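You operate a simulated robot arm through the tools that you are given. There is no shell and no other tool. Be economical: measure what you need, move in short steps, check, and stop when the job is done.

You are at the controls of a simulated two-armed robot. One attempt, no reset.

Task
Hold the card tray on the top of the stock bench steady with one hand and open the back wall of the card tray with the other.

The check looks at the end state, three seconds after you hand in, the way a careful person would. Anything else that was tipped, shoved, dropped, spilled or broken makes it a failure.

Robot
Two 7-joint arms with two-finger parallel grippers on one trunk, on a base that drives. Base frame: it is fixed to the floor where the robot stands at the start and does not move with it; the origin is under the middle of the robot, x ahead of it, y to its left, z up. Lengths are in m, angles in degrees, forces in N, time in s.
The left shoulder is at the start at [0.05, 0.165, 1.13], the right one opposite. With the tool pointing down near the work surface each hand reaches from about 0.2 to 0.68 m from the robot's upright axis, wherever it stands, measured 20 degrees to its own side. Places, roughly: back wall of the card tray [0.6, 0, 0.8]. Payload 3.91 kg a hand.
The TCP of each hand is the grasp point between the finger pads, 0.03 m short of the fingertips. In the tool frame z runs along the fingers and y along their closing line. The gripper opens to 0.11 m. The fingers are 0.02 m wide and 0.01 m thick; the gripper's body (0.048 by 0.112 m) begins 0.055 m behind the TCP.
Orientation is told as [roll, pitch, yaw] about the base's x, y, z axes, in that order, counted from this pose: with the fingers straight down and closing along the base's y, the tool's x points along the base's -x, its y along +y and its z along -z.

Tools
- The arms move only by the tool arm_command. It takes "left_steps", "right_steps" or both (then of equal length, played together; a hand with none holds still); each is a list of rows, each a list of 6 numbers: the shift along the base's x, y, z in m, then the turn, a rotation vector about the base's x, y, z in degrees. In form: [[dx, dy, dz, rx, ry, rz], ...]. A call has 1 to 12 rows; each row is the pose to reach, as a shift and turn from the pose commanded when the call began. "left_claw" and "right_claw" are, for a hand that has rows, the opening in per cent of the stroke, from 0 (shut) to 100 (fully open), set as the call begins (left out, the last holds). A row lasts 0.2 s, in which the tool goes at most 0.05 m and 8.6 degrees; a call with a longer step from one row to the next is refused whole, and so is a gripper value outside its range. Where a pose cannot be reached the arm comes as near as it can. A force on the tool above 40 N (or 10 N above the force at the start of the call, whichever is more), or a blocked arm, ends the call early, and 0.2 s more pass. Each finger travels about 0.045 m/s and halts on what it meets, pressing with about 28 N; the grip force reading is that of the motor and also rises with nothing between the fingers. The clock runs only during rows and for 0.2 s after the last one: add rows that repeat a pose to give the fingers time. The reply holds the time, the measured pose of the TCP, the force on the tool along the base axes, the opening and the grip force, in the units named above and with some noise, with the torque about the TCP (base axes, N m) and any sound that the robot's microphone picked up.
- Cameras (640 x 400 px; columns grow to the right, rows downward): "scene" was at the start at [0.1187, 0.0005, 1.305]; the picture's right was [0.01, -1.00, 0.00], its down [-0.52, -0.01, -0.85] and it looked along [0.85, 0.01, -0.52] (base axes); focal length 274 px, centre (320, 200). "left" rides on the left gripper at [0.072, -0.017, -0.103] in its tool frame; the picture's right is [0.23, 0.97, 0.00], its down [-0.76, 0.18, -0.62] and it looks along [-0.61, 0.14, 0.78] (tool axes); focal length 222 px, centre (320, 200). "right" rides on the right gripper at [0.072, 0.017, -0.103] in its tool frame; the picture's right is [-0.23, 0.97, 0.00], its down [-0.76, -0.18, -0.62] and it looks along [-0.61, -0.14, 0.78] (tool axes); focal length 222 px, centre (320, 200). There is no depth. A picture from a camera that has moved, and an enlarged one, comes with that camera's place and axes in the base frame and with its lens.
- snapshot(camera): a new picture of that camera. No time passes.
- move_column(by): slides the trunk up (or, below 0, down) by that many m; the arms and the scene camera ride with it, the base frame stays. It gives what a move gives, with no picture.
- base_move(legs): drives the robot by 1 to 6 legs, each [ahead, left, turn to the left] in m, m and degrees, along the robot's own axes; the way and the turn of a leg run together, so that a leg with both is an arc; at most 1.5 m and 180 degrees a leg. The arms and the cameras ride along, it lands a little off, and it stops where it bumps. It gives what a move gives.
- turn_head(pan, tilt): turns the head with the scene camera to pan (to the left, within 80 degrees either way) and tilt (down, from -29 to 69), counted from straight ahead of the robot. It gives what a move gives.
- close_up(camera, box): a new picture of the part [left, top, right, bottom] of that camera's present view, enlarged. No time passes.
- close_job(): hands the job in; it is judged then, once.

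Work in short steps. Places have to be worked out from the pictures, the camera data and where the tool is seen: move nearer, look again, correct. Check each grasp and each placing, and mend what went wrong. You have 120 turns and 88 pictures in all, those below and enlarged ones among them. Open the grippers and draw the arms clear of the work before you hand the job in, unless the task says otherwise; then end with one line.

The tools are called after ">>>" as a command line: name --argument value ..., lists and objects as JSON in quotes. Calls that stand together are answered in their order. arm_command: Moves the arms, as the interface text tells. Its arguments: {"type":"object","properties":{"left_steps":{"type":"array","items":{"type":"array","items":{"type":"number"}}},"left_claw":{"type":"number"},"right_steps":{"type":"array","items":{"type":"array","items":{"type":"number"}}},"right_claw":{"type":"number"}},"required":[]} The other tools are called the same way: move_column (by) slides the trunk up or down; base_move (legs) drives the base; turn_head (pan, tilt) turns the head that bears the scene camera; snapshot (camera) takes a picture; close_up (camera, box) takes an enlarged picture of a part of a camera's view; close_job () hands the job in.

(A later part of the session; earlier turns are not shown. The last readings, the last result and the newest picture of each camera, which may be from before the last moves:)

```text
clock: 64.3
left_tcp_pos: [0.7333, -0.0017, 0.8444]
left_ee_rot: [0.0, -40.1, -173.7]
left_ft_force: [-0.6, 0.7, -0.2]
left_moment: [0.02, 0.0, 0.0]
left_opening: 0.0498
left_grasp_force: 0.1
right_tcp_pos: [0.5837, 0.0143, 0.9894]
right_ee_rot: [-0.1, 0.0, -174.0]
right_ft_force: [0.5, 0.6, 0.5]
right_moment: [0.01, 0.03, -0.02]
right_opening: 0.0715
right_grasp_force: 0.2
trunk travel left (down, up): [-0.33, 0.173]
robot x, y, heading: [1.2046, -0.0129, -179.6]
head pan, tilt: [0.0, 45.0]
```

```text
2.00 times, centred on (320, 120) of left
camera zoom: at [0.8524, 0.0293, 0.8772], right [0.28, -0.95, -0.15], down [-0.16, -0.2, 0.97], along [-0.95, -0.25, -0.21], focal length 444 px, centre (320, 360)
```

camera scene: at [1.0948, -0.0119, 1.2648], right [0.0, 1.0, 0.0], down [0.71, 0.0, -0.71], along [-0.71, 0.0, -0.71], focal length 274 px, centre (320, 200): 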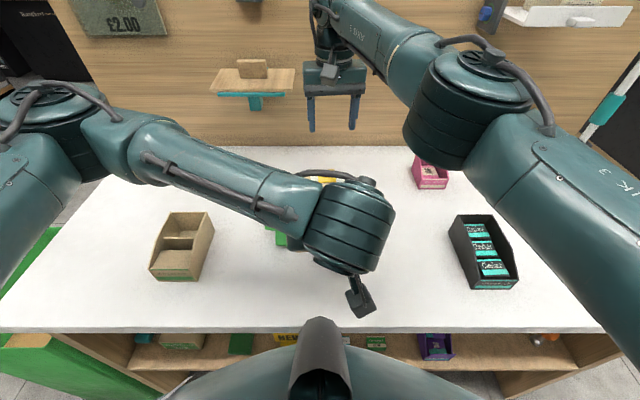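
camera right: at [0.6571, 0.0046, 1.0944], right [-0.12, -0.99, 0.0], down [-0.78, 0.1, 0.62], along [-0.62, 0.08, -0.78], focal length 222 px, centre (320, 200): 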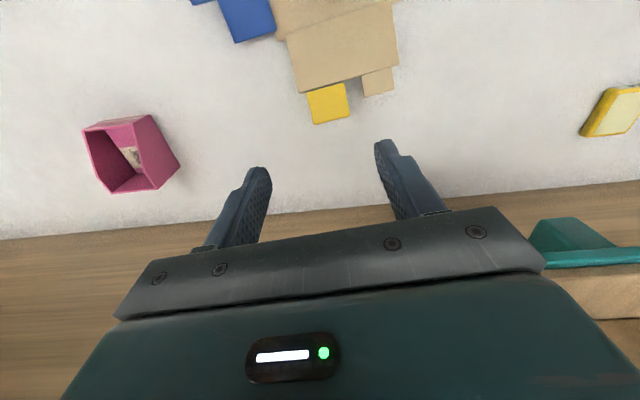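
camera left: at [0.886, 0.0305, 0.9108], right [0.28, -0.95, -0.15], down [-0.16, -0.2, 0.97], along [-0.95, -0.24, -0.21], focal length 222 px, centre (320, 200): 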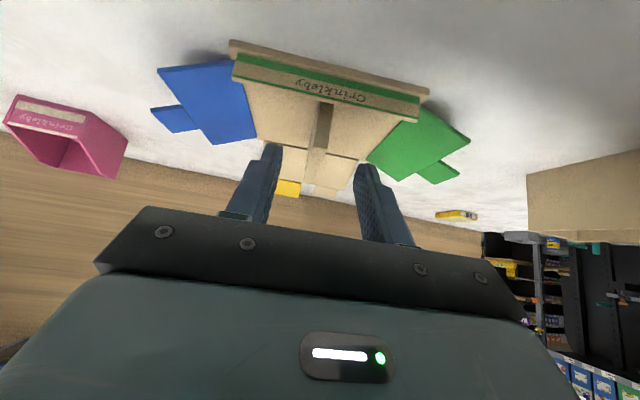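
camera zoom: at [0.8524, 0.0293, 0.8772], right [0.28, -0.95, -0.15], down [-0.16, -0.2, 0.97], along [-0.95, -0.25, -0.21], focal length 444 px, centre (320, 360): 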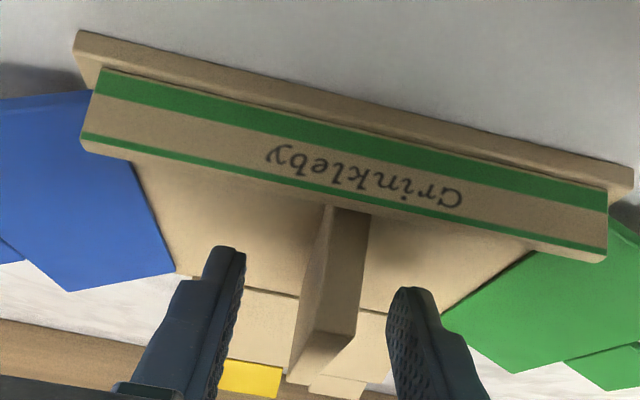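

Fingers straddle the divider; it's ~3 mm toward -y of my centre. I shift and close.

>>> arm_command --left_steps '[[0, -0.003, 0, 0, 0, 0], [0, -0.003, 0, 0, 0, 0]]'

>>> arm_command --left_steps '[[0, 0, 0, 0, 0, 0], [0, 0, 0, 0, 0, 0], [0, 0, 0, 0, 0, 0], [0, 0, 0, 0, 0, 0]]' --left_claw 0

>>> close_up --camera "left" --box '[190, 20, 450, 220]'

```text
clock: 64.9
left_tcp_pos: [0.7347, -0.0043, 0.844]
left_ee_rot: [-0.2, -40.0, -173.7]
left_ft_force: [-0.4, 0.3, -0.3]
left_moment: [0.0, 0.02, 0.02]
left_opening: 0.0492
left_grasp_force: 0.0
right_tcp_pos: [0.5842, 0.0133, 0.9906]
right_ee_rot: [0.0, 0.0, -174.0]
right_ft_force: [0.6, 0.1, 0.3]
right_moment: [-0.03, 0.0, 0.01]
right_opening: 0.0716
right_grasp_force: 0.1
trunk travel left (down, up): [-0.33, 0.173]
robot x, y, heading: [1.2065, -0.0133, -179.9]
head pan, tilt: [0.0, 45.0]
```

```text
clock: 65.9
left_tcp_pos: [0.7343, -0.0041, 0.8426]
left_ee_rot: [-0.1, -40.0, -173.7]
left_ft_force: [0.4, -0.4, -0.3]
left_moment: [-0.1, -0.05, 0.0]
left_opening: 0.0095
left_grasp_force: 28.0
right_tcp_pos: [0.5834, 0.0138, 0.991]
right_ee_rot: [0.0, 0.1, -174.0]
right_ft_force: [0.3, -0.6, -0.2]
right_moment: [0.0, 0.02, -0.01]
right_opening: 0.0717
right_grasp_force: 0.1
trunk travel left (down, up): [-0.33, 0.173]
robot x, y, heading: [1.2053, -0.0109, -180.1]
head pan, tilt: [0.0, 45.0]
```

```text
2.00 times, centred on (320, 120) of left
camera zoom: at [0.8532, 0.0262, 0.8763], right [0.28, -0.95, -0.15], down [-0.16, -0.2, 0.97], along [-0.95, -0.25, -0.21], focal length 444 px, centre (320, 360)
```

zoom: 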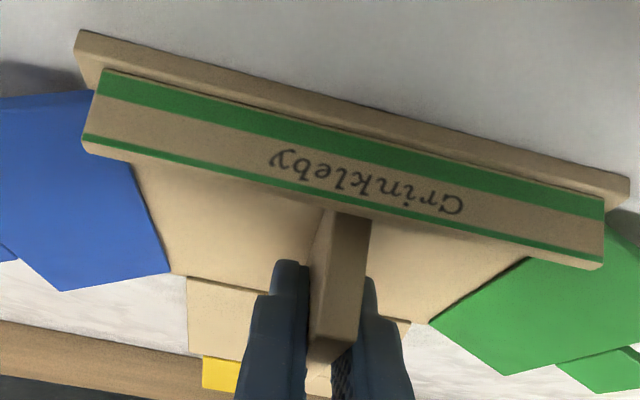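

Divider is held (9.5 mm, 28 N). Now the right hand: open fully, centre over the two tabs and descend to z≈0.90 to look.

>>> arm_command --right_steps '[[0.006, -0.017, -0.02, 0, 0, 0], [0.012, -0.034, -0.045, 0, 0, 0], [0.012, -0.034, -0.09, 0, 0, 0], [0.012, -0.034, -0.09, 0, 0, 0]]' --right_claw 100

>>> snapshot --camera "right"

>>> snapshot --camera "left"

```text
clock: 66.9
left_tcp_pos: [0.7344, -0.0041, 0.8424]
left_ee_rot: [0.0, -40.0, -173.7]
left_ft_force: [1.0, -1.6, 0.7]
left_moment: [-0.07, -0.01, -0.01]
left_opening: 0.0098
left_grasp_force: 28.0
right_tcp_pos: [0.5957, -0.0192, 0.9007]
right_ee_rot: [0.0, 0.0, -174.0]
right_ft_force: [0.4, 0.7, -0.1]
right_moment: [0.04, -0.03, 0.02]
right_opening: 0.1099
right_grasp_force: 0.1
trunk travel left (down, up): [-0.33, 0.173]
robot x, y, heading: [1.2078, -0.0116, -180.2]
head pan, tilt: [0.0, 45.0]
```

```text
53 pictures are left
camera right: at [0.6711, -0.028, 1.0045], right [-0.12, -0.99, 0.0], down [-0.78, 0.1, 0.62], along [-0.62, 0.08, -0.78], focal length 222 px, centre (320, 200)
```

right: 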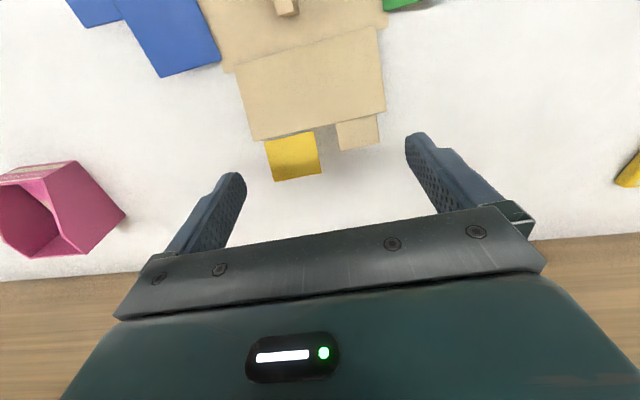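

```text
52 pictures are left
camera left: at [0.8532, 0.0262, 0.8763], right [0.28, -0.95, -0.15], down [-0.16, -0.2, 0.97], along [-0.95, -0.25, -0.21], focal length 222 px, centre (320, 200)
```

left: 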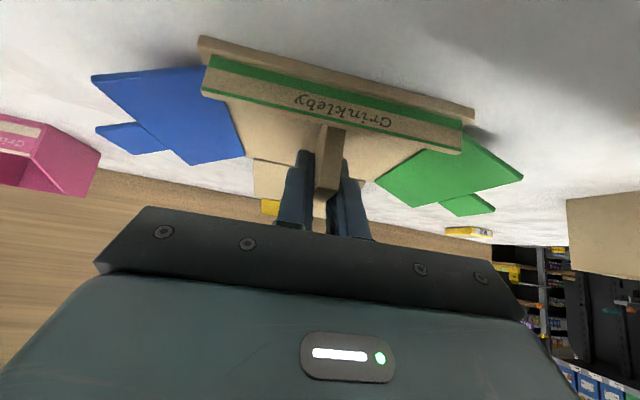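

Tabs are centred between the fingers (y -0.065…0.026). I descend to z≈0.845.

>>> arm_command --right_steps '[[0, 0, -0.025, 0, 0, 0], [0, 0, -0.045, 0, 0, 0], [0, 0, -0.055, 0, 0, 0]]'

>>> snapshot --camera "right"

```text
clock: 67.7
left_tcp_pos: [0.7355, -0.0053, 0.8435]
left_ee_rot: [-0.1, -39.9, -173.6]
left_ft_force: [-0.2, 0.4, -0.2]
left_moment: [-0.12, -0.05, -0.01]
left_opening: 0.0098
left_grasp_force: 27.9
right_tcp_pos: [0.5969, -0.0175, 0.8456]
right_ee_rot: [0.0, 0.0, -174.0]
right_ft_force: [0.0, -0.5, -0.1]
right_moment: [-0.01, -0.02, -0.01]
right_opening: 0.1101
right_grasp_force: 0.0
trunk travel left (down, up): [-0.33, 0.173]
robot x, y, heading: [1.2086, -0.0116, -180.1]
head pan, tilt: [0.0, 45.0]
```

```text
51 pictures are left
camera right: at [0.6708, -0.0272, 0.9503], right [-0.12, -0.99, 0.0], down [-0.78, 0.1, 0.62], along [-0.62, 0.08, -0.78], focal length 222 px, centre (320, 200)
```

right: 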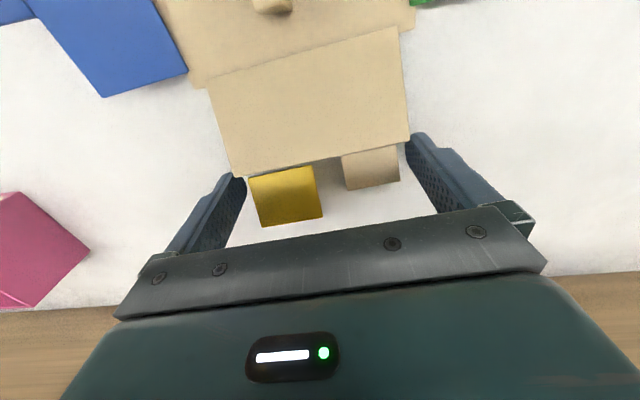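

Both fingers straddle the tabs. Close the right gripper.

>>> arm_command --right_steps '[[0, 0, 0, 0, 0, 0], [0, 0, 0, 0, 0, 0], [0, 0, 0, 0, 0, 0]]' --right_claw 0

>>> snapshot --camera "right"

```text
clock: 68.5
left_tcp_pos: [0.7342, -0.0035, 0.8426]
left_ee_rot: [-0.3, -40.0, -173.7]
left_ft_force: [-0.2, 2.4, -0.1]
left_moment: [-0.02, 0.09, -0.14]
left_opening: 0.0095
left_grasp_force: 28.4
right_tcp_pos: [0.5965, -0.0186, 0.846]
right_ee_rot: [0.0, 0.0, -174.0]
right_ft_force: [0.8, -3.3, 0.2]
right_moment: [-0.02, 0.1, -0.26]
right_opening: 0.1071
right_grasp_force: 28.0
trunk travel left (down, up): [-0.33, 0.173]
robot x, y, heading: [1.2085, -0.0117, -180.2]
head pan, tilt: [0.0, 45.0]
```

```text
50 pictures are left
camera right: at [0.6708, -0.0274, 0.9503], right [-0.12, -0.99, 0.0], down [-0.78, 0.1, 0.62], along [-0.62, 0.08, -0.78], focal length 222 px, centre (320, 200)
```

right: 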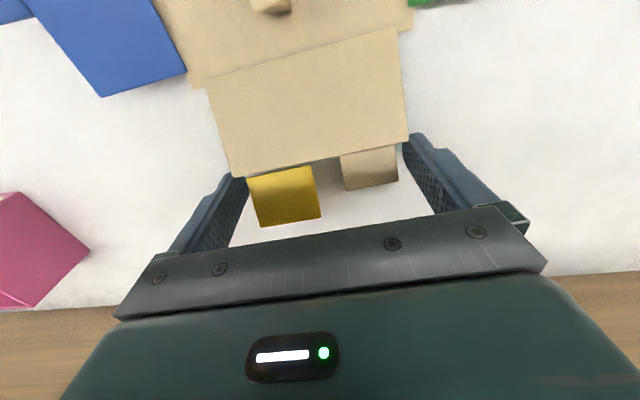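

The gripper closed on the wall's outer corners (10.7 cm wide). First a tiny downward probe to learn whether the wall is against a lower stop.

>>> arm_command --right_steps '[[-0.001, 0, -0.003, 0, 0, 0], [-0.0025, 0, -0.006, 0, 0, 0], [-0.0025, 0, -0.006, 0, 0, 0]]'

>>> snapshot --camera "right"

```text
clock: 69.3
left_tcp_pos: [0.7345, -0.0036, 0.8441]
left_ee_rot: [-0.1, -40.0, -173.8]
left_ft_force: [-4.0, 3.7, -2.6]
left_moment: [0.17, -0.88, -0.37]
left_opening: 0.0099
left_grasp_force: 27.6
right_tcp_pos: [0.5967, -0.0182, 0.8425]
right_ee_rot: [0.0, -0.3, -174.0]
right_ft_force: [-3.3, -2.8, 22.6]
right_moment: [-0.08, -0.31, -0.07]
right_opening: 0.1068
right_grasp_force: 27.7
right hand out of reach, approached as far as the arm can: row 2, 3
trunk travel left (down, up): [-0.33, 0.173]
robot x, y, heading: [1.2047, -0.0124, -180.0]
head pan, tilt: [0.0, 45.0]
```

```text
49 pictures are left
camera right: at [0.672, -0.0275, 0.9473], right [-0.12, -0.99, 0.0], down [-0.77, 0.1, 0.63], along [-0.62, 0.08, -0.78], focal length 222 px, centre (320, 200)
```

right: 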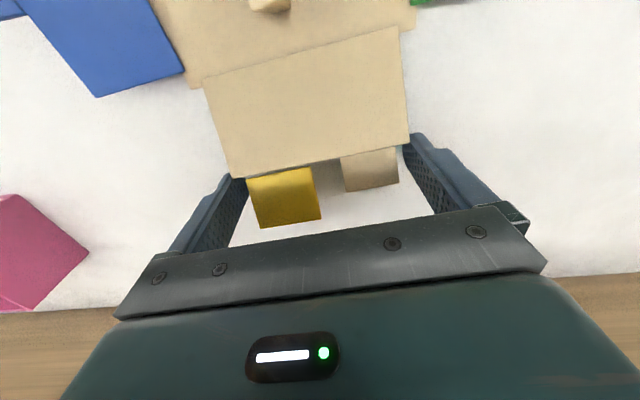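

22 N within 3 mm: the wall is against its lower stop, so it opens upward. I begin raising it along its arc about the hinge, ~20° first.

>>> arm_command --right_steps '[[0.0, 0, 0.0035, 0, 0, 0], [0.0025, 0, 0.0075, 0, 0, 0], [0.005, 0.0005, 0.0115, 0, 0, 0], [0.008, 0.0008, 0.015, 0, 0, 0], [0.0117, 0.0012, 0.019, 0, 0, 0]]'

>>> snapshot --camera "right"

```text
clock: 70.5
left_tcp_pos: [0.7348, -0.0029, 0.8439]
left_ee_rot: [-0.1, -40.1, -173.6]
left_ft_force: [10.9, 1.2, 6.7]
left_moment: [-0.07, 0.29, -0.06]
left_opening: 0.0096
left_grasp_force: 28.0
right_tcp_pos: [0.6094, -0.0175, 0.858]
right_ee_rot: [0.0, 0.0, -173.9]
right_ft_force: [-9.9, 0.0, -6.4]
right_moment: [-0.08, 0.95, 0.04]
right_opening: 0.1075
right_grasp_force: 27.9
trunk travel left (down, up): [-0.33, 0.173]
robot x, y, heading: [1.203, -0.0129, -180.3]
head pan, tilt: [0.0, 45.0]
```

```text
48 pictures are left
camera right: at [0.6836, -0.0268, 0.9625], right [-0.12, -0.99, 0.0], down [-0.78, 0.1, 0.62], along [-0.62, 0.08, -0.78], focal length 222 px, centre (320, 200)
```

right: 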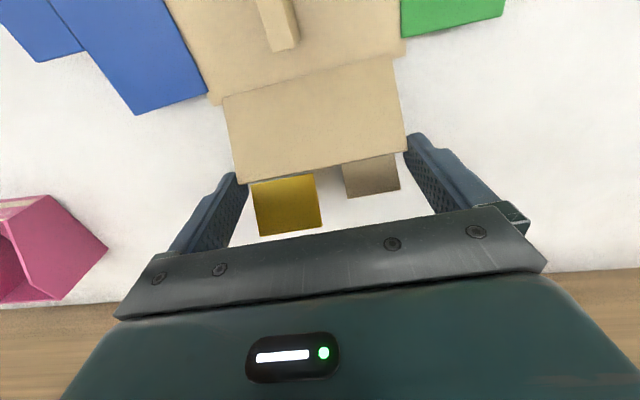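

The wall follows, with a ~12 N tangential resistance. I continue the arc another ~25°.

>>> arm_command --right_steps '[[0.0035, 0.0003, 0.003, 0, 0, 0], [0.007, 0.0007, 0.0055, 0, 0, 0], [0.01, 0.001, 0.0075, 0, 0, 0], [0.0145, 0.0015, 0.0098, 0, 0, 0], [0.019, 0.002, 0.0116, 0, 0, 0]]'

>>> snapshot --camera "right"

>>> snapshot --camera "left"

```text
clock: 71.7
left_tcp_pos: [0.7349, -0.0036, 0.844]
left_ee_rot: [-0.1, -40.0, -173.7]
left_ft_force: [11.8, 0.8, 8.3]
left_moment: [-0.11, 0.37, -0.01]
left_opening: 0.0098
left_grasp_force: 28.0
right_tcp_pos: [0.6299, -0.0151, 0.8724]
right_ee_rot: [-0.1, -0.2, -173.9]
right_ft_force: [-15.4, -1.7, -0.4]
right_moment: [-0.18, 1.04, 0.1]
right_opening: 0.1074
right_grasp_force: 28.1
trunk travel left (down, up): [-0.33, 0.173]
robot x, y, heading: [1.2071, -0.0093, -180.0]
head pan, tilt: [0.0, 45.0]
```

```text
47 pictures are left
camera right: at [0.7029, -0.0246, 0.9764], right [-0.12, -0.99, 0.0], down [-0.77, 0.1, 0.63], along [-0.62, 0.08, -0.78], focal length 222 px, centre (320, 200)
```

right: 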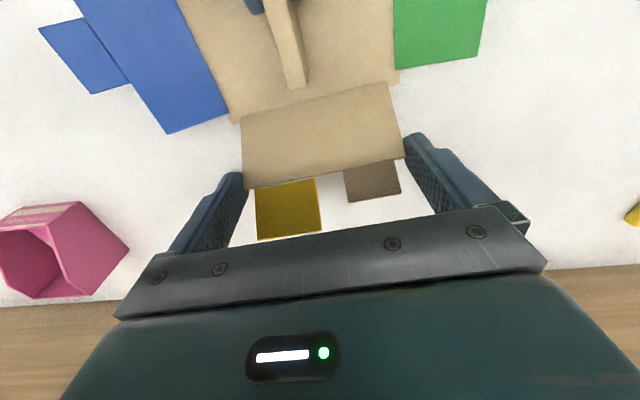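

```text
46 pictures are left
camera left: at [0.8536, 0.0262, 0.8767], right [0.28, -0.95, -0.15], down [-0.16, -0.2, 0.97], along [-0.95, -0.25, -0.21], focal length 222 px, centre (320, 200)
```

left: 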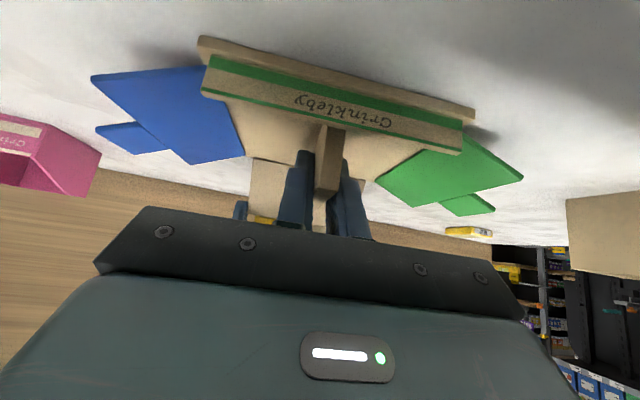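

Tray stays put and the wall is at ~65–70° now. I continue to upright.

>>> arm_command --right_steps '[[0.005, 0.0005, 0.0013, 0, 0, 0], [0.0095, 0.001, 0.0025, 0, 0, 0], [0.0145, 0.0015, 0.003, 0, 0, 0], [0.0192, 0.002, 0.0034, 0, 0, 0], [0.0192, 0.002, 0.0034, 0, 0, 0]]'

>>> snapshot --camera "right"

>>> close_up --camera "left" --box '[190, 90, 430, 240]'

```text
clock: 72.9
left_tcp_pos: [0.7356, -0.0034, 0.8435]
left_ee_rot: [-0.1, -40.0, -173.6]
left_ft_force: [11.2, -0.4, 4.6]
left_moment: [-0.09, 0.14, 0.04]
left_opening: 0.0096
left_grasp_force: 27.7
right_tcp_pos: [0.6484, -0.013, 0.875]
right_ee_rot: [-0.1, -0.1, -174.1]
right_ft_force: [-14.1, 2.9, 8.2]
right_moment: [0.05, 0.91, 0.05]
right_opening: 0.1074
right_grasp_force: 27.4
trunk travel left (down, up): [-0.33, 0.173]
robot x, y, heading: [1.2061, -0.0114, -179.7]
head pan, tilt: [0.0, 45.0]
```

```text
45 pictures are left
camera right: at [0.723, -0.0229, 0.9792], right [-0.12, -0.99, 0.0], down [-0.77, 0.1, 0.63], along [-0.62, 0.08, -0.78], focal length 222 px, centre (320, 200)
```

right: 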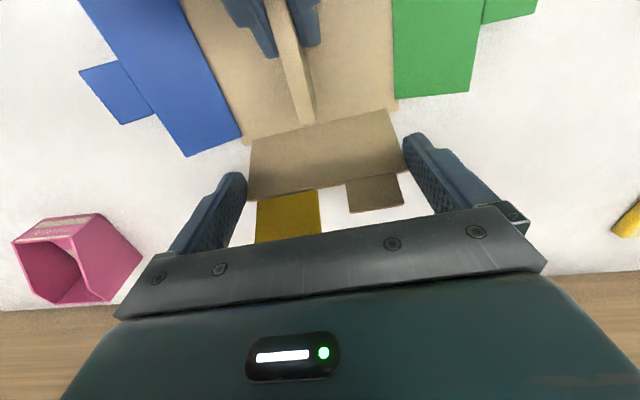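

```text
2.67 times, centred on (310, 165) of left
camera zoom: at [0.854, 0.0263, 0.8766], right [0.28, -0.95, -0.15], down [-0.16, -0.2, 0.97], along [-0.95, -0.25, -0.21], focal length 592 px, centre (347, 293)
```

zoom: 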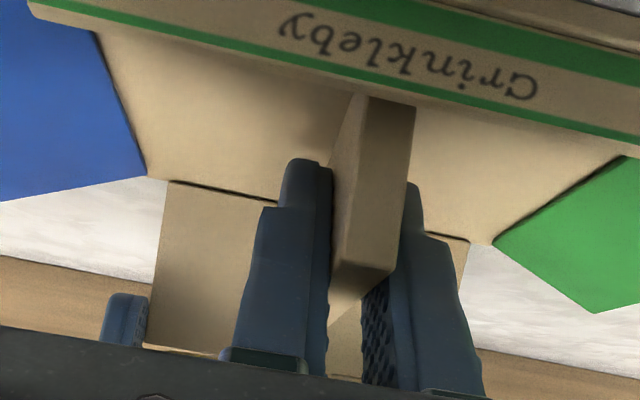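

The wall is at about 70° from flat by the picture; hand is slightly low on the arc (8 N upward). I continue forward ~2 cm with a slight lift.

>>> arm_command --right_steps '[[0.004, 0.0004, 0.003, 0, 0, 0], [0.009, 0.0009, 0.004, 0, 0, 0], [0.014, 0.0014, 0.005, 0, 0, 0], [0.019, 0.0019, 0.005, 0, 0, 0], [0.019, 0.0019, 0.005, 0, 0, 0]]'

>>> snapshot --camera "right"

```text
clock: 74.1
left_tcp_pos: [0.7326, -0.0073, 0.8435]
left_ee_rot: [0.0, -40.2, -173.5]
left_ft_force: [-7.8, -0.9, -1.5]
left_moment: [-0.09, 0.05, 0.11]
left_opening: 0.0097
left_grasp_force: 28.1
right_tcp_pos: [0.6678, -0.0154, 0.8807]
right_ee_rot: [0.1, 0.1, -173.9]
right_ft_force: [5.9, -0.1, 9.3]
right_moment: [0.03, -0.24, -0.03]
right_opening: 0.0
right_grasp_force: 27.5
trunk travel left (down, up): [-0.33, 0.173]
robot x, y, heading: [1.2029, -0.0132, -180.1]
head pan, tilt: [0.0, 45.0]
```

```text
43 pictures are left
camera right: at [0.7421, -0.0238, 0.9845], right [-0.12, -0.99, 0.0], down [-0.78, 0.1, 0.62], along [-0.62, 0.07, -0.78], focal length 222 px, centre (320, 200)
```

right: 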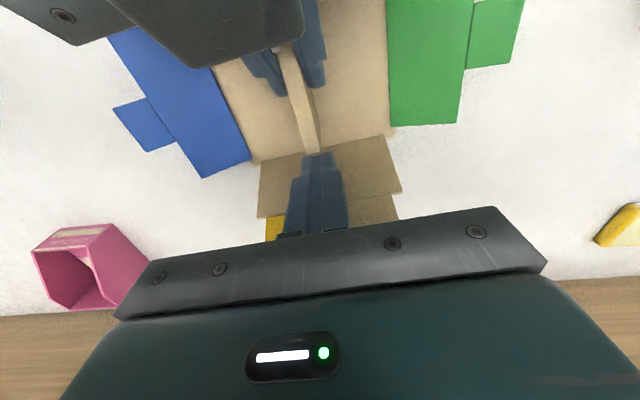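

The grip slipped off; the shut fingers now sit in front of the wall on the divider's back end. I lift the right hand straight up and look.

>>> arm_command --right_steps '[[0, 0, 0.02, 0, 0, 0], [0, 0, 0.06, 0, 0, 0], [0, 0, 0.1, 0, 0, 0]]'

>>> snapshot --camera "right"

>>> close_up --camera "left" --box '[190, 30, 470, 240]'

```text
clock: 74.9
left_tcp_pos: [0.7362, -0.004, 0.8433]
left_ee_rot: [-0.1, -39.9, -173.7]
left_ft_force: [1.7, 0.4, 2.3]
left_moment: [-0.09, 0.23, 0.08]
left_opening: 0.0099
left_grasp_force: 28.2
right_tcp_pos: [0.6666, -0.015, 0.98]
right_ee_rot: [0.1, 0.0, -174.0]
right_ft_force: [0.2, 0.2, 0.5]
right_moment: [0.03, 0.04, 0.04]
right_opening: 0.0
right_grasp_force: 28.3
trunk travel left (down, up): [-0.33, 0.173]
robot x, y, heading: [1.2046, -0.0145, -180.2]
head pan, tilt: [0.0, 45.0]
```

```text
42 pictures are left
camera right: at [0.7411, -0.0245, 1.0845], right [-0.12, -0.99, 0.0], down [-0.78, 0.1, 0.62], along [-0.62, 0.08, -0.78], focal length 222 px, centre (320, 200)
```

right: 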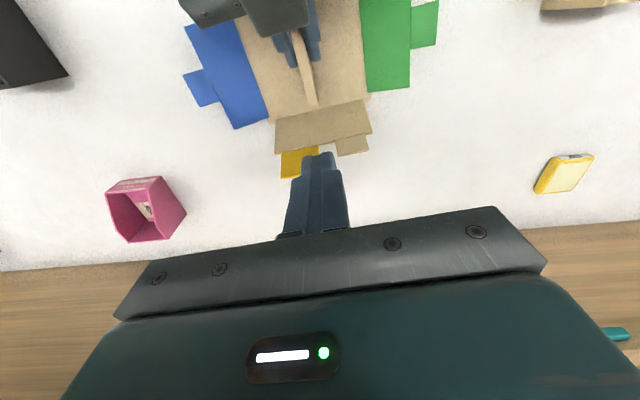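

```text
1.90 times, centred on (330, 135) of left
camera zoom: at [0.8536, 0.0263, 0.8765], right [0.28, -0.95, -0.15], down [-0.16, -0.2, 0.97], along [-0.95, -0.24, -0.21], focal length 423 px, centre (301, 324)
```

zoom: 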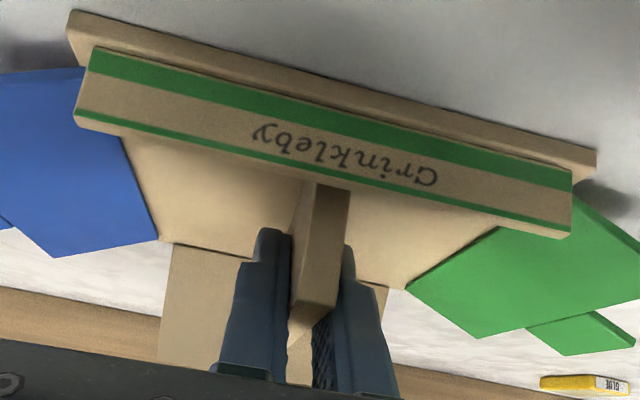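

The wall stays by itself at about 70°, so I now push it the rest from behind with shut fingers: go over it, down behind at x≈0.595, then push toward me.

>>> arm_command --right_steps '[[-0.035, 0, 0.0, 0, 0, 0], [-0.072, 0, 0.0, 0, 0, 0], [-0.072, 0, -0.04, 0, 0, 0], [-0.072, 0, -0.08, 0, 0, 0], [-0.072, 0, -0.115, 0, 0, 0]]'

>>> snapshot --camera "right"

```text
clock: 76.1
left_tcp_pos: [0.733, -0.0052, 0.8429]
left_ee_rot: [-0.1, -40.1, -173.7]
left_ft_force: [-0.4, -0.4, 1.3]
left_moment: [-0.02, 0.23, 0.0]
left_opening: 0.0097
left_grasp_force: 27.8
right_tcp_pos: [0.5937, -0.0159, 0.8658]
right_ee_rot: [0.0, 0.0, -174.0]
right_ft_force: [0.1, 0.0, -0.6]
right_moment: [0.02, 0.01, 0.01]
right_opening: 0.0001
right_grasp_force: 27.6
trunk travel left (down, up): [-0.33, 0.173]
robot x, y, heading: [1.2096, -0.0097, -180.0]
head pan, tilt: [0.0, 45.0]
```

```text
40 pictures are left
camera right: at [0.6676, -0.0245, 0.9698], right [-0.12, -0.99, 0.0], down [-0.78, 0.1, 0.62], along [-0.62, 0.08, -0.78], focal length 222 px, centre (320, 200)
```

right: 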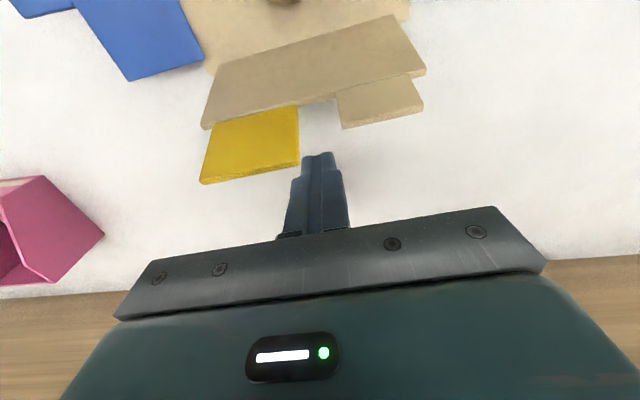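

Fingers are behind the wall, lined with the gap between tabs. Push toward me ~4.5 cm in small rows.

>>> arm_command --right_steps '[[0.012, 0.001, 0, 0, 0, 0], [0.024, 0.002, 0, 0, 0, 0], [0.032, 0.003, 0, 0, 0, 0], [0.038, 0.004, 0, 0, 0, 0], [0.044, 0.0045, 0, 0, 0, 0]]'

>>> snapshot --camera "right"

```text
clock: 77.3
left_tcp_pos: [0.7345, -0.0039, 0.8428]
left_ee_rot: [0.0, -39.9, -173.7]
left_ft_force: [0.3, 0.8, 1.3]
left_moment: [-0.09, 0.23, -0.02]
left_opening: 0.0096
left_grasp_force: 28.5
right_tcp_pos: [0.6372, -0.0087, 0.8652]
right_ee_rot: [0.0, 0.0, -174.1]
right_ft_force: [-0.2, -0.2, -0.3]
right_moment: [0.01, 0.01, 0.01]
right_opening: 0.0
right_grasp_force: 27.8
trunk travel left (down, up): [-0.33, 0.173]
robot x, y, heading: [1.2071, -0.0127, -180.0]
head pan, tilt: [0.0, 45.0]
```

```text
39 pictures are left
camera right: at [0.7122, -0.0183, 0.9692], right [-0.12, -0.99, 0.0], down [-0.78, 0.1, 0.62], along [-0.62, 0.08, -0.78], focal length 222 px, centre (320, 200)
```

right: 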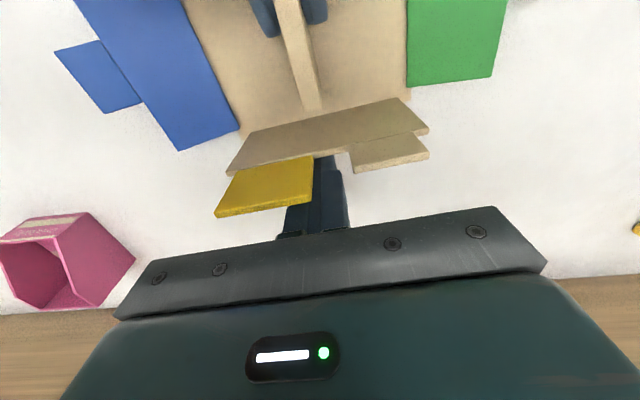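

The wall looks nearly upright now with no residual force. I push a few mm more to find its stop.

>>> arm_command --right_steps '[[0.004, 0.0004, 0, 0, 0, 0], [0.008, 0.0008, 0, 0, 0, 0], [0.012, 0.0012, 0, 0, 0, 0], [0.016, 0.0016, 0, 0, 0, 0]]'

>>> snapshot --camera "right"

```text
clock: 78.3
left_tcp_pos: [0.7363, -0.0026, 0.8435]
left_ee_rot: [-0.2, -39.8, -174.0]
left_ft_force: [22.0, 3.4, 6.7]
left_moment: [-0.12, -0.19, -0.13]
left_opening: 0.0091
left_grasp_force: 28.4
right_tcp_pos: [0.6521, -0.0046, 0.8656]
right_ee_rot: [0.0, -0.3, -174.1]
right_ft_force: [-23.3, -1.7, -2.0]
right_moment: [0.06, 0.71, 0.03]
right_opening: 0.0
right_grasp_force: 27.9
trunk travel left (down, up): [-0.33, 0.173]
robot x, y, heading: [1.2064, -0.0113, -180.0]
head pan, tilt: [0.0, 45.0]
```

```text
38 pictures are left
camera right: at [0.7275, -0.0146, 0.97], right [-0.13, -0.99, 0.0], down [-0.77, 0.1, 0.63], along [-0.62, 0.08, -0.78], focal length 222 px, centre (320, 200)
```

right: 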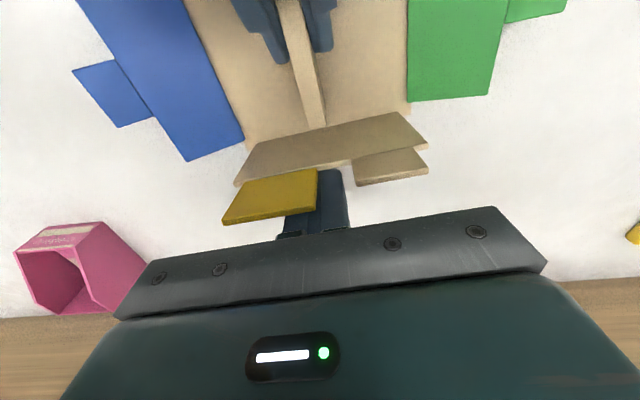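

23 N resistance — near a stop or just crease friction. One more small push to tell.

>>> arm_command --right_steps '[[0.002, 0.0002, 0, 0, 0, 0], [0.004, 0.0004, 0, 0, 0, 0], [0.006, 0.0006, 0, 0, 0, 0]]'

>>> snapshot --camera "right"

>>> close_up --camera "left" --box '[190, 30, 470, 240]'

```text
clock: 79.1
left_tcp_pos: [0.7357, -0.004, 0.8424]
left_ee_rot: [-0.1, -39.7, -173.9]
left_ft_force: [22.5, 4.2, -1.7]
left_moment: [0.09, -0.22, -0.21]
left_opening: 0.0099
left_grasp_force: 28.5
right_tcp_pos: [0.6602, -0.0063, 0.8654]
right_ee_rot: [0.1, -0.2, -174.0]
right_ft_force: [-23.3, -3.3, 3.0]
right_moment: [-0.1, 0.54, 0.04]
right_opening: 0.0
right_grasp_force: 28.0
trunk travel left (down, up): [-0.33, 0.173]
robot x, y, heading: [1.2058, -0.0083, -180.2]
head pan, tilt: [0.0, 45.0]
```

```text
37 pictures are left
camera right: at [0.7343, -0.0149, 0.9691], right [-0.12, -0.99, 0.0], down [-0.77, 0.1, 0.63], along [-0.62, 0.08, -0.78], focal length 222 px, centre (320, 200)
```

right: 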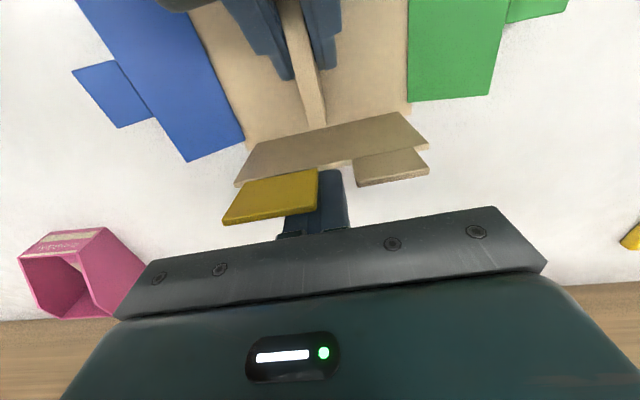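

```text
1.90 times, centred on (330, 135) of left
camera zoom: at [0.8542, 0.0262, 0.8755], right [0.28, -0.95, -0.15], down [-0.17, -0.2, 0.97], along [-0.95, -0.24, -0.21], focal length 423 px, centre (301, 324)
```

zoom: 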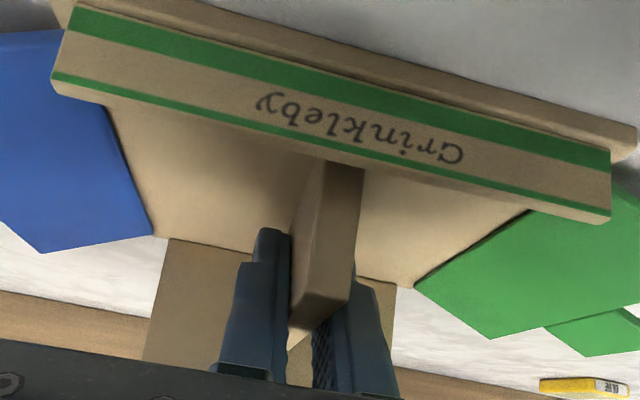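

Force plateaued at 23 N and the pictures show the tray itself slid ~6 mm in the left grip — the wall is at its upright stop. I back the right hand away and up.

>>> arm_command --right_steps '[[-0.015, 0, 0, 0, 0, 0], [-0.045, 0, 0, 0, 0, 0], [-0.055, 0, 0.04, 0, 0, 0], [-0.055, 0, 0.08, 0, 0, 0], [-0.055, 0.0, 0.125, 0, 0, 0]]'

>>> snapshot --camera "right"

>>> snapshot --camera "left"

```text
clock: 80.3
left_tcp_pos: [0.7339, -0.0042, 0.8441]
left_ee_rot: [-0.1, -40.2, -173.7]
left_ft_force: [0.4, 0.7, -2.0]
left_moment: [0.02, -0.01, -0.01]
left_opening: 0.0096
left_grasp_force: 27.3
right_tcp_pos: [0.6088, -0.0056, 0.988]
right_ee_rot: [0.0, 0.0, -173.8]
right_ft_force: [0.9, -0.5, -0.3]
right_moment: [0.01, -0.03, 0.0]
right_opening: 0.0
right_grasp_force: 27.7
trunk travel left (down, up): [-0.33, 0.173]
robot x, y, heading: [1.2097, -0.0127, -180.0]
head pan, tilt: [0.0, 45.0]
```

```text
35 pictures are left
camera right: at [0.6827, -0.0157, 1.0927], right [-0.12, -0.99, 0.0], down [-0.78, 0.1, 0.62], along [-0.62, 0.08, -0.78], focal length 222 px, centre (320, 200)
```

right: 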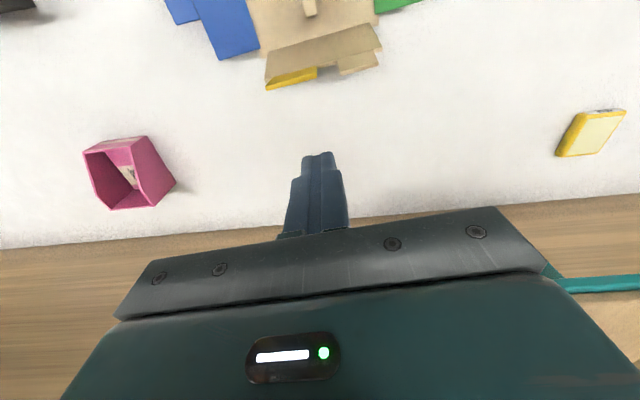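

```text
34 pictures are left
camera left: at [0.8532, 0.0261, 0.8764], right [0.28, -0.95, -0.15], down [-0.16, -0.2, 0.97], along [-0.95, -0.25, -0.21], focal length 222 px, centre (320, 200)
```

left: 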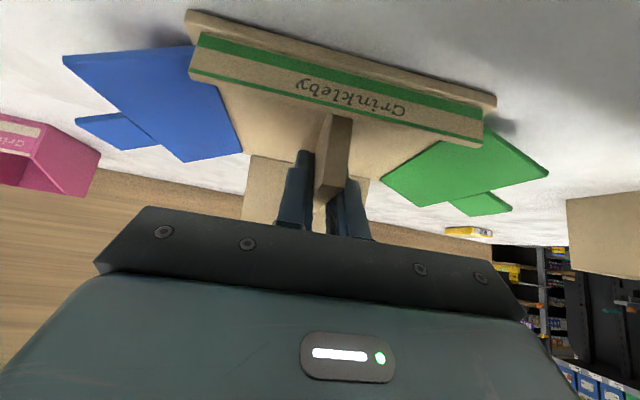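

Wall stays upright. The tray slipped ~9 mm toward me; I slide it back with the left grip, and raise/withdraw nothing else yet.

>>> arm_command --left_steps '[[-0.003, -0.0003, 0, 0, 0, 0], [-0.006, -0.0006, 0, 0, 0, 0], [-0.009, -0.0009, 0, 0, 0, 0], [-0.009, -0.0009, 0, 0, 0, 0]]'

>>> snapshot --camera "left"

>>> snapshot --camera "right"

```text
clock: 81.3
left_tcp_pos: [0.7255, -0.0064, 0.8429]
left_ee_rot: [-0.1, -40.1, -173.7]
left_ft_force: [0.5, 0.2, 2.4]
left_moment: [-0.14, -0.22, 0.02]
left_opening: 0.0094
left_grasp_force: 28.2
right_tcp_pos: [0.6084, -0.0061, 0.9891]
right_ee_rot: [-0.1, 0.1, -174.1]
right_ft_force: [0.1, 0.0, 0.0]
right_moment: [0.03, 0.01, 0.01]
right_opening: 0.0
right_grasp_force: 28.2
trunk travel left (down, up): [-0.33, 0.173]
robot x, y, heading: [1.2044, -0.0135, -180.0]
head pan, tilt: [0.0, 45.0]
```

```text
33 pictures are left
camera left: at [0.8445, 0.0239, 0.8749], right [0.28, -0.95, -0.15], down [-0.16, -0.2, 0.97], along [-0.95, -0.24, -0.21], focal length 222 px, centre (320, 200)
```

left: 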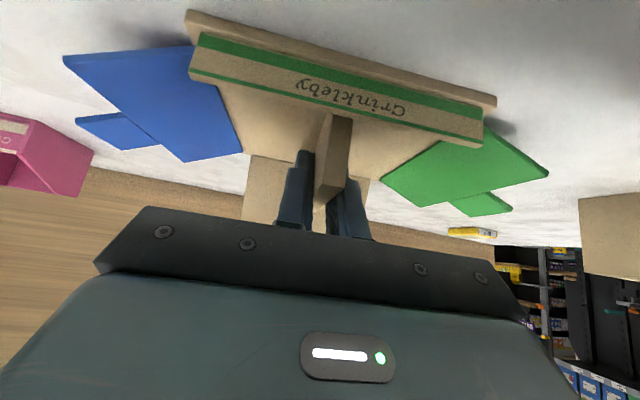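

```text
32 pictures are left
camera right: at [0.6826, -0.0157, 1.0925], right [-0.12, -0.99, 0.0], down [-0.78, 0.1, 0.62], along [-0.62, 0.08, -0.78], focal length 222 px, centre (320, 200)
```

right: 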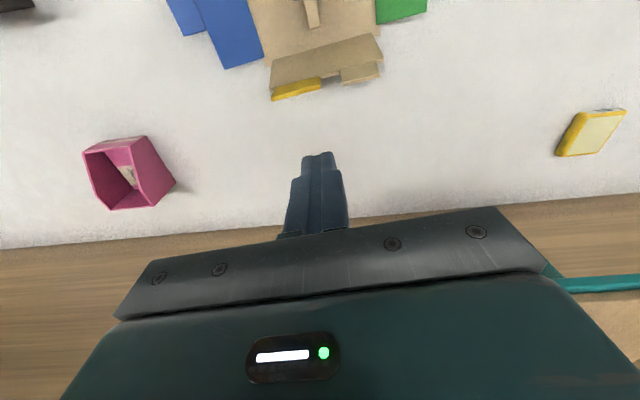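

Tray is back in place and the wall stands. Release the divider with the left hand, then withdraw along its axis; right hand withdraws afterwards.

>>> arm_command --left_steps '[[0, 0, 0, 0, 0, 0], [0, 0, 0, 0, 0, 0], [0, 0, 0, 0, 0, 0]]' --left_claw 40

>>> arm_command --left_steps '[[0.026, 0.0, 0.031, 0, 0, 0], [0.052, 0.0, 0.062, 0, 0, 0], [0.08, 0.0, 0.095, 0, 0, 0], [0.1, 0.0, 0.13, 0, 0, 0]]'

>>> snapshot --camera "left"

```text
clock: 82.1
left_tcp_pos: [0.726, -0.0066, 0.8413]
left_ee_rot: [0.0, -40.0, -173.7]
left_ft_force: [-0.5, 0.3, 0.5]
left_moment: [0.0, 0.01, 0.01]
left_opening: 0.044
left_grasp_force: 0.0
right_tcp_pos: [0.6091, -0.0058, 0.9883]
right_ee_rot: [0.0, 0.0, -173.9]
right_ft_force: [-0.3, 0.9, -0.1]
right_moment: [-0.01, -0.02, 0.0]
right_opening: 0.0
right_grasp_force: 27.3
trunk travel left (down, up): [-0.33, 0.173]
robot x, y, heading: [1.2062, -0.0105, -179.9]
head pan, tilt: [0.0, 45.0]
```

```text
clock: 83.1
left_tcp_pos: [0.8254, -0.006, 0.9733]
left_ee_rot: [0.1, -40.1, -173.7]
left_ft_force: [0.6, -0.2, 0.2]
left_moment: [0.02, 0.0, -0.01]
left_opening: 0.0439
left_grasp_force: 0.0
right_tcp_pos: [0.6084, -0.0065, 0.9878]
right_ee_rot: [0.0, 0.1, -174.0]
right_ft_force: [0.4, 0.6, 0.9]
right_moment: [0.04, 0.0, 0.0]
right_opening: 0.0
right_grasp_force: 27.8
trunk travel left (down, up): [-0.33, 0.173]
robot x, y, heading: [1.2055, -0.0125, -179.9]
head pan, tilt: [0.0, 45.0]
```

```text
31 pictures are left
camera left: at [0.9444, 0.0237, 1.0049], right [0.28, -0.95, -0.15], down [-0.16, -0.2, 0.97], along [-0.95, -0.25, -0.21], focal length 222 px, centre (320, 200)
```

left: 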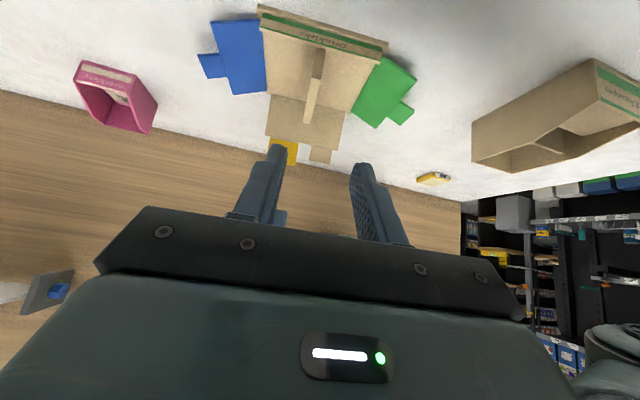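

Wall still stands after release. Now retract the left hand aside, then the right hand up and back, opening it.

>>> arm_command --left_steps '[[0.02, -0.03, 0.03, 0, 0, 0], [0.04, -0.06, 0.06, 0, -8, 0], [0.06, -0.1, 0.1, 0, -16, 0], [0.08, -0.13, 0.13, 0, -24, 0], [0.1, -0.16, 0.15, 0, -32, 0]]' --left_claw 100

>>> arm_command --right_steps '[[0, 0, 0.04, 0, 0, 0], [0, 0.01, 0.08, 0, 0, 0], [0.01, 0.04, 0.12, 0, 0, 0], [0.05, 0.07, 0.13, 0, 0, 0], [0.09, 0.1, 0.13, 0, 0, 0], [0.13, 0.125, 0.13, 0, 0, 0], [0.17, 0.15, 0.13, 0, 0, 0], [0.21, 0.17, 0.13, 0, 0, 0], [0.25, 0.18, 0.13, 0, 0, 0], [0.29, 0.18, 0.13, 0, 0, 0]]' --right_claw 100

>>> turn_head --pan 0 --tilt 40

>>> snapshot --camera "scene"

```text
refused: row 3 steps farther than a row can; nothing moved
```

```text
refused: row 3 steps farther than a row can; nothing moved
```

```text
clock: 83.8
left_tcp_pos: [0.8249, -0.0067, 0.9717]
left_ee_rot: [0.0, -40.0, -173.8]
left_ft_force: [-0.4, -0.2, 0.1]
left_moment: [-0.03, -0.01, 0.0]
left_opening: 0.0443
left_grasp_force: 0.1
right_tcp_pos: [0.6083, -0.0062, 0.988]
right_ee_rot: [0.0, 0.0, -173.9]
right_ft_force: [0.0, 1.2, -0.4]
right_moment: [-0.01, -0.03, 0.02]
right_opening: 0.0002
right_grasp_force: 28.3
trunk travel left (down, up): [-0.33, 0.173]
robot x, y, heading: [1.2049, -0.0098, -180.0]
head pan, tilt: [0.0, 40.0]
```

```text
30 pictures are left
camera scene: at [1.0914, -0.0117, 1.2721], right [0.0, 1.0, 0.0], down [0.64, 0.0, -0.77], along [-0.77, 0.0, -0.64], focal length 274 px, centre (320, 200)
```

scene: 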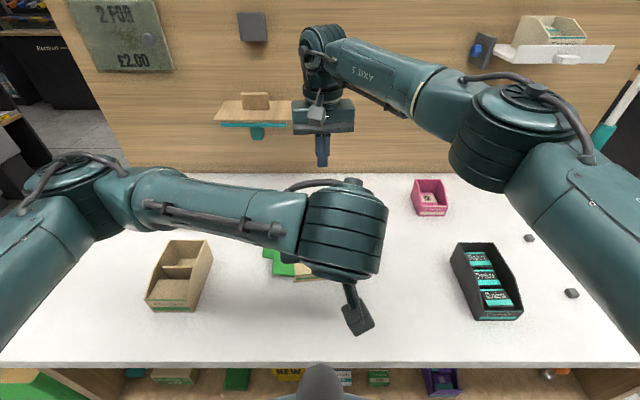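

Refused for step size; same moves with smaller rows.

>>> arm_command --left_steps '[[0.015, -0.02, 0.03, 0, 0, 0], [0.03, -0.04, 0.06, 0, -7, 0], [0.045, -0.06, 0.09, 0, -14, 0], [0.06, -0.085, 0.115, 0, -21, 0], [0.075, -0.11, 0.14, 0, -28, 0], [0.09, -0.14, 0.15, 0, -35, 0]]' --left_claw 100

>>> arm_command --right_steps '[[0, 0, 0.04, 0, 0, 0], [0, 0.01, 0.08, 0, 0, 0], [0.01, 0.035, 0.11, 0, 0, 0], [0.045, 0.06, 0.12, 0, 0, 0], [0.08, 0.085, 0.12, 0, 0, 0], [0.115, 0.11, 0.12, 0, 0, 0], [0.15, 0.135, 0.12, 0, 0, 0], [0.19, 0.155, 0.12, 0, 0, 0], [0.23, 0.17, 0.12, 0, 0, 0], [0.27, 0.18, 0.12, 0, 0, 0]]' --right_claw 100

>>> snapshot --camera "scene"

```text
clock: 85.2
left_tcp_pos: [0.9164, -0.1471, 1.1252]
left_ee_rot: [3.3, -5.1, -175.1]
left_ft_force: [-0.8, -0.1, -0.3]
left_moment: [-0.02, 0.0, 0.0]
left_opening: 0.1099
left_grasp_force: 0.1
right_tcp_pos: [0.6094, -0.0073, 0.9888]
right_ee_rot: [0.1, 0.0, -173.8]
right_ft_force: [0.8, 0.0, -0.7]
right_moment: [-0.02, -0.04, -0.01]
right_opening: 0.0
right_grasp_force: 27.6
trunk travel left (down, up): [-0.33, 0.173]
robot x, y, heading: [1.2042, -0.0102, -179.9]
head pan, tilt: [0.0, 40.0]
```

```text
clock: 87.4
left_tcp_pos: [0.9155, -0.1466, 1.1248]
left_ee_rot: [3.5, -5.1, -175.1]
left_ft_force: [0.7, -0.1, 0.1]
left_moment: [-0.03, 0.02, -0.04]
left_opening: 0.1097
left_grasp_force: 0.0
right_tcp_pos: [0.8777, 0.1736, 1.1126]
right_ee_rot: [0.0, -0.1, -174.0]
right_ft_force: [0.3, -0.3, -0.1]
right_moment: [0.02, -0.03, 0.02]
right_opening: 0.11
right_grasp_force: 0.0
trunk travel left (down, up): [-0.33, 0.173]
robot x, y, heading: [1.2056, -0.0096, -180.0]
head pan, tilt: [0.0, 40.0]
```

```text
29 pictures are left
camera scene: at [1.0918, -0.0115, 1.2722], right [0.0, 1.0, 0.0], down [0.64, 0.0, -0.77], along [-0.77, 0.0, -0.64], focal length 274 px, centre (320, 200)
```

scene: 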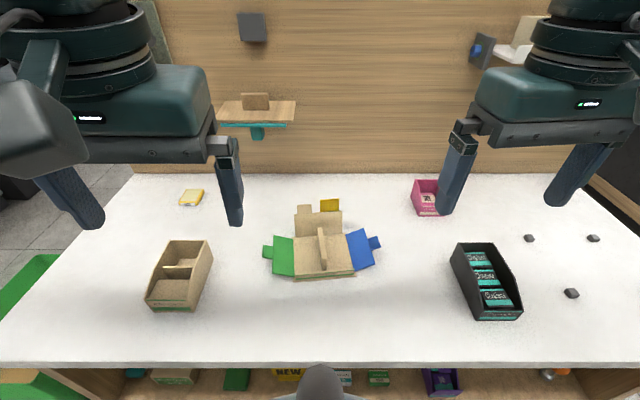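

>>> close_up --camera "scene" --box '[250, 190, 394, 290]'

```text
4.00 times, centred on (322, 240) of scene
camera zoom: at [1.0918, -0.0115, 1.2722], right [0.0, 1.0, 0.0], down [0.64, 0.0, -0.77], along [-0.77, 0.0, -0.64], focal length 1098 px, centre (312, 40)
```

zoom: 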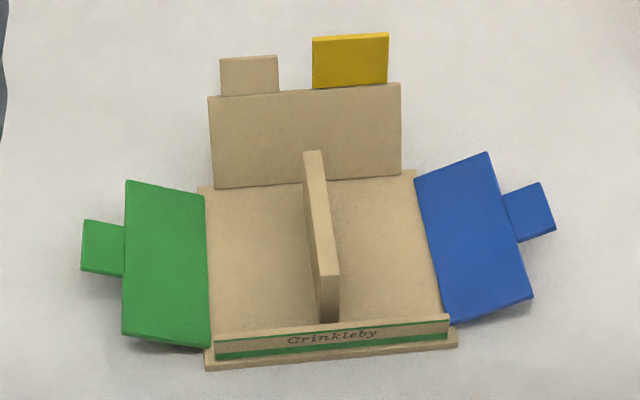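

By the enlarged view the wall stands at roughly 70–75°, i.e. it sprang back somewhat from upright. I'll re-grip the divider and push the wall further, higher up on the yellow tab where less force is needed. First the left hand returns.

>>> arm_command --left_steps '[[-0.015, 0.03, -0.01, 0, 7, 0], [-0.03, 0.055, -0.035, 0, 14, 0], [-0.045, 0.08, -0.06, 0, 21, 0], [-0.06, 0.1, -0.09, 0, 28, 0], [-0.075, 0.12, -0.12, 0, 35, 0], [-0.09, 0.14, -0.15, 0, 35, 0]]' --left_claw 42

>>> close_up --camera "left" --box '[190, 0, 430, 180]'

```text
clock: 88.8
left_tcp_pos: [0.8285, -0.0056, 0.9702]
left_ee_rot: [-0.1, -40.1, -173.6]
left_ft_force: [0.3, 0.0, 0.3]
left_moment: [-0.02, 0.03, -0.01]
left_opening: 0.0461
left_grasp_force: 0.1
right_tcp_pos: [0.8762, 0.1739, 1.1122]
right_ee_rot: [0.0, 0.0, -173.9]
right_ft_force: [0.1, 0.3, 0.5]
right_moment: [0.0, 0.01, -0.03]
right_opening: 0.1101
right_grasp_force: 0.1
trunk travel left (down, up): [-0.33, 0.173]
robot x, y, heading: [1.206, -0.0119, -179.9]
head pan, tilt: [0.0, 40.0]
```

```text
2.22 times, centred on (310, 90) of left
camera zoom: at [0.9475, 0.0247, 1.0026], right [0.28, -0.95, -0.15], down [-0.16, -0.2, 0.97], along [-0.95, -0.25, -0.21], focal length 494 px, centre (342, 444)
```

zoom: 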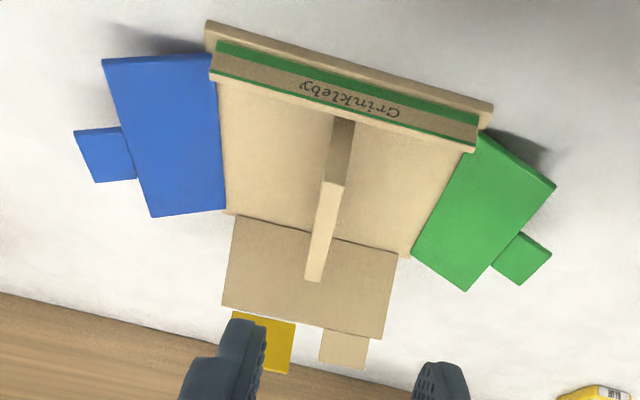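

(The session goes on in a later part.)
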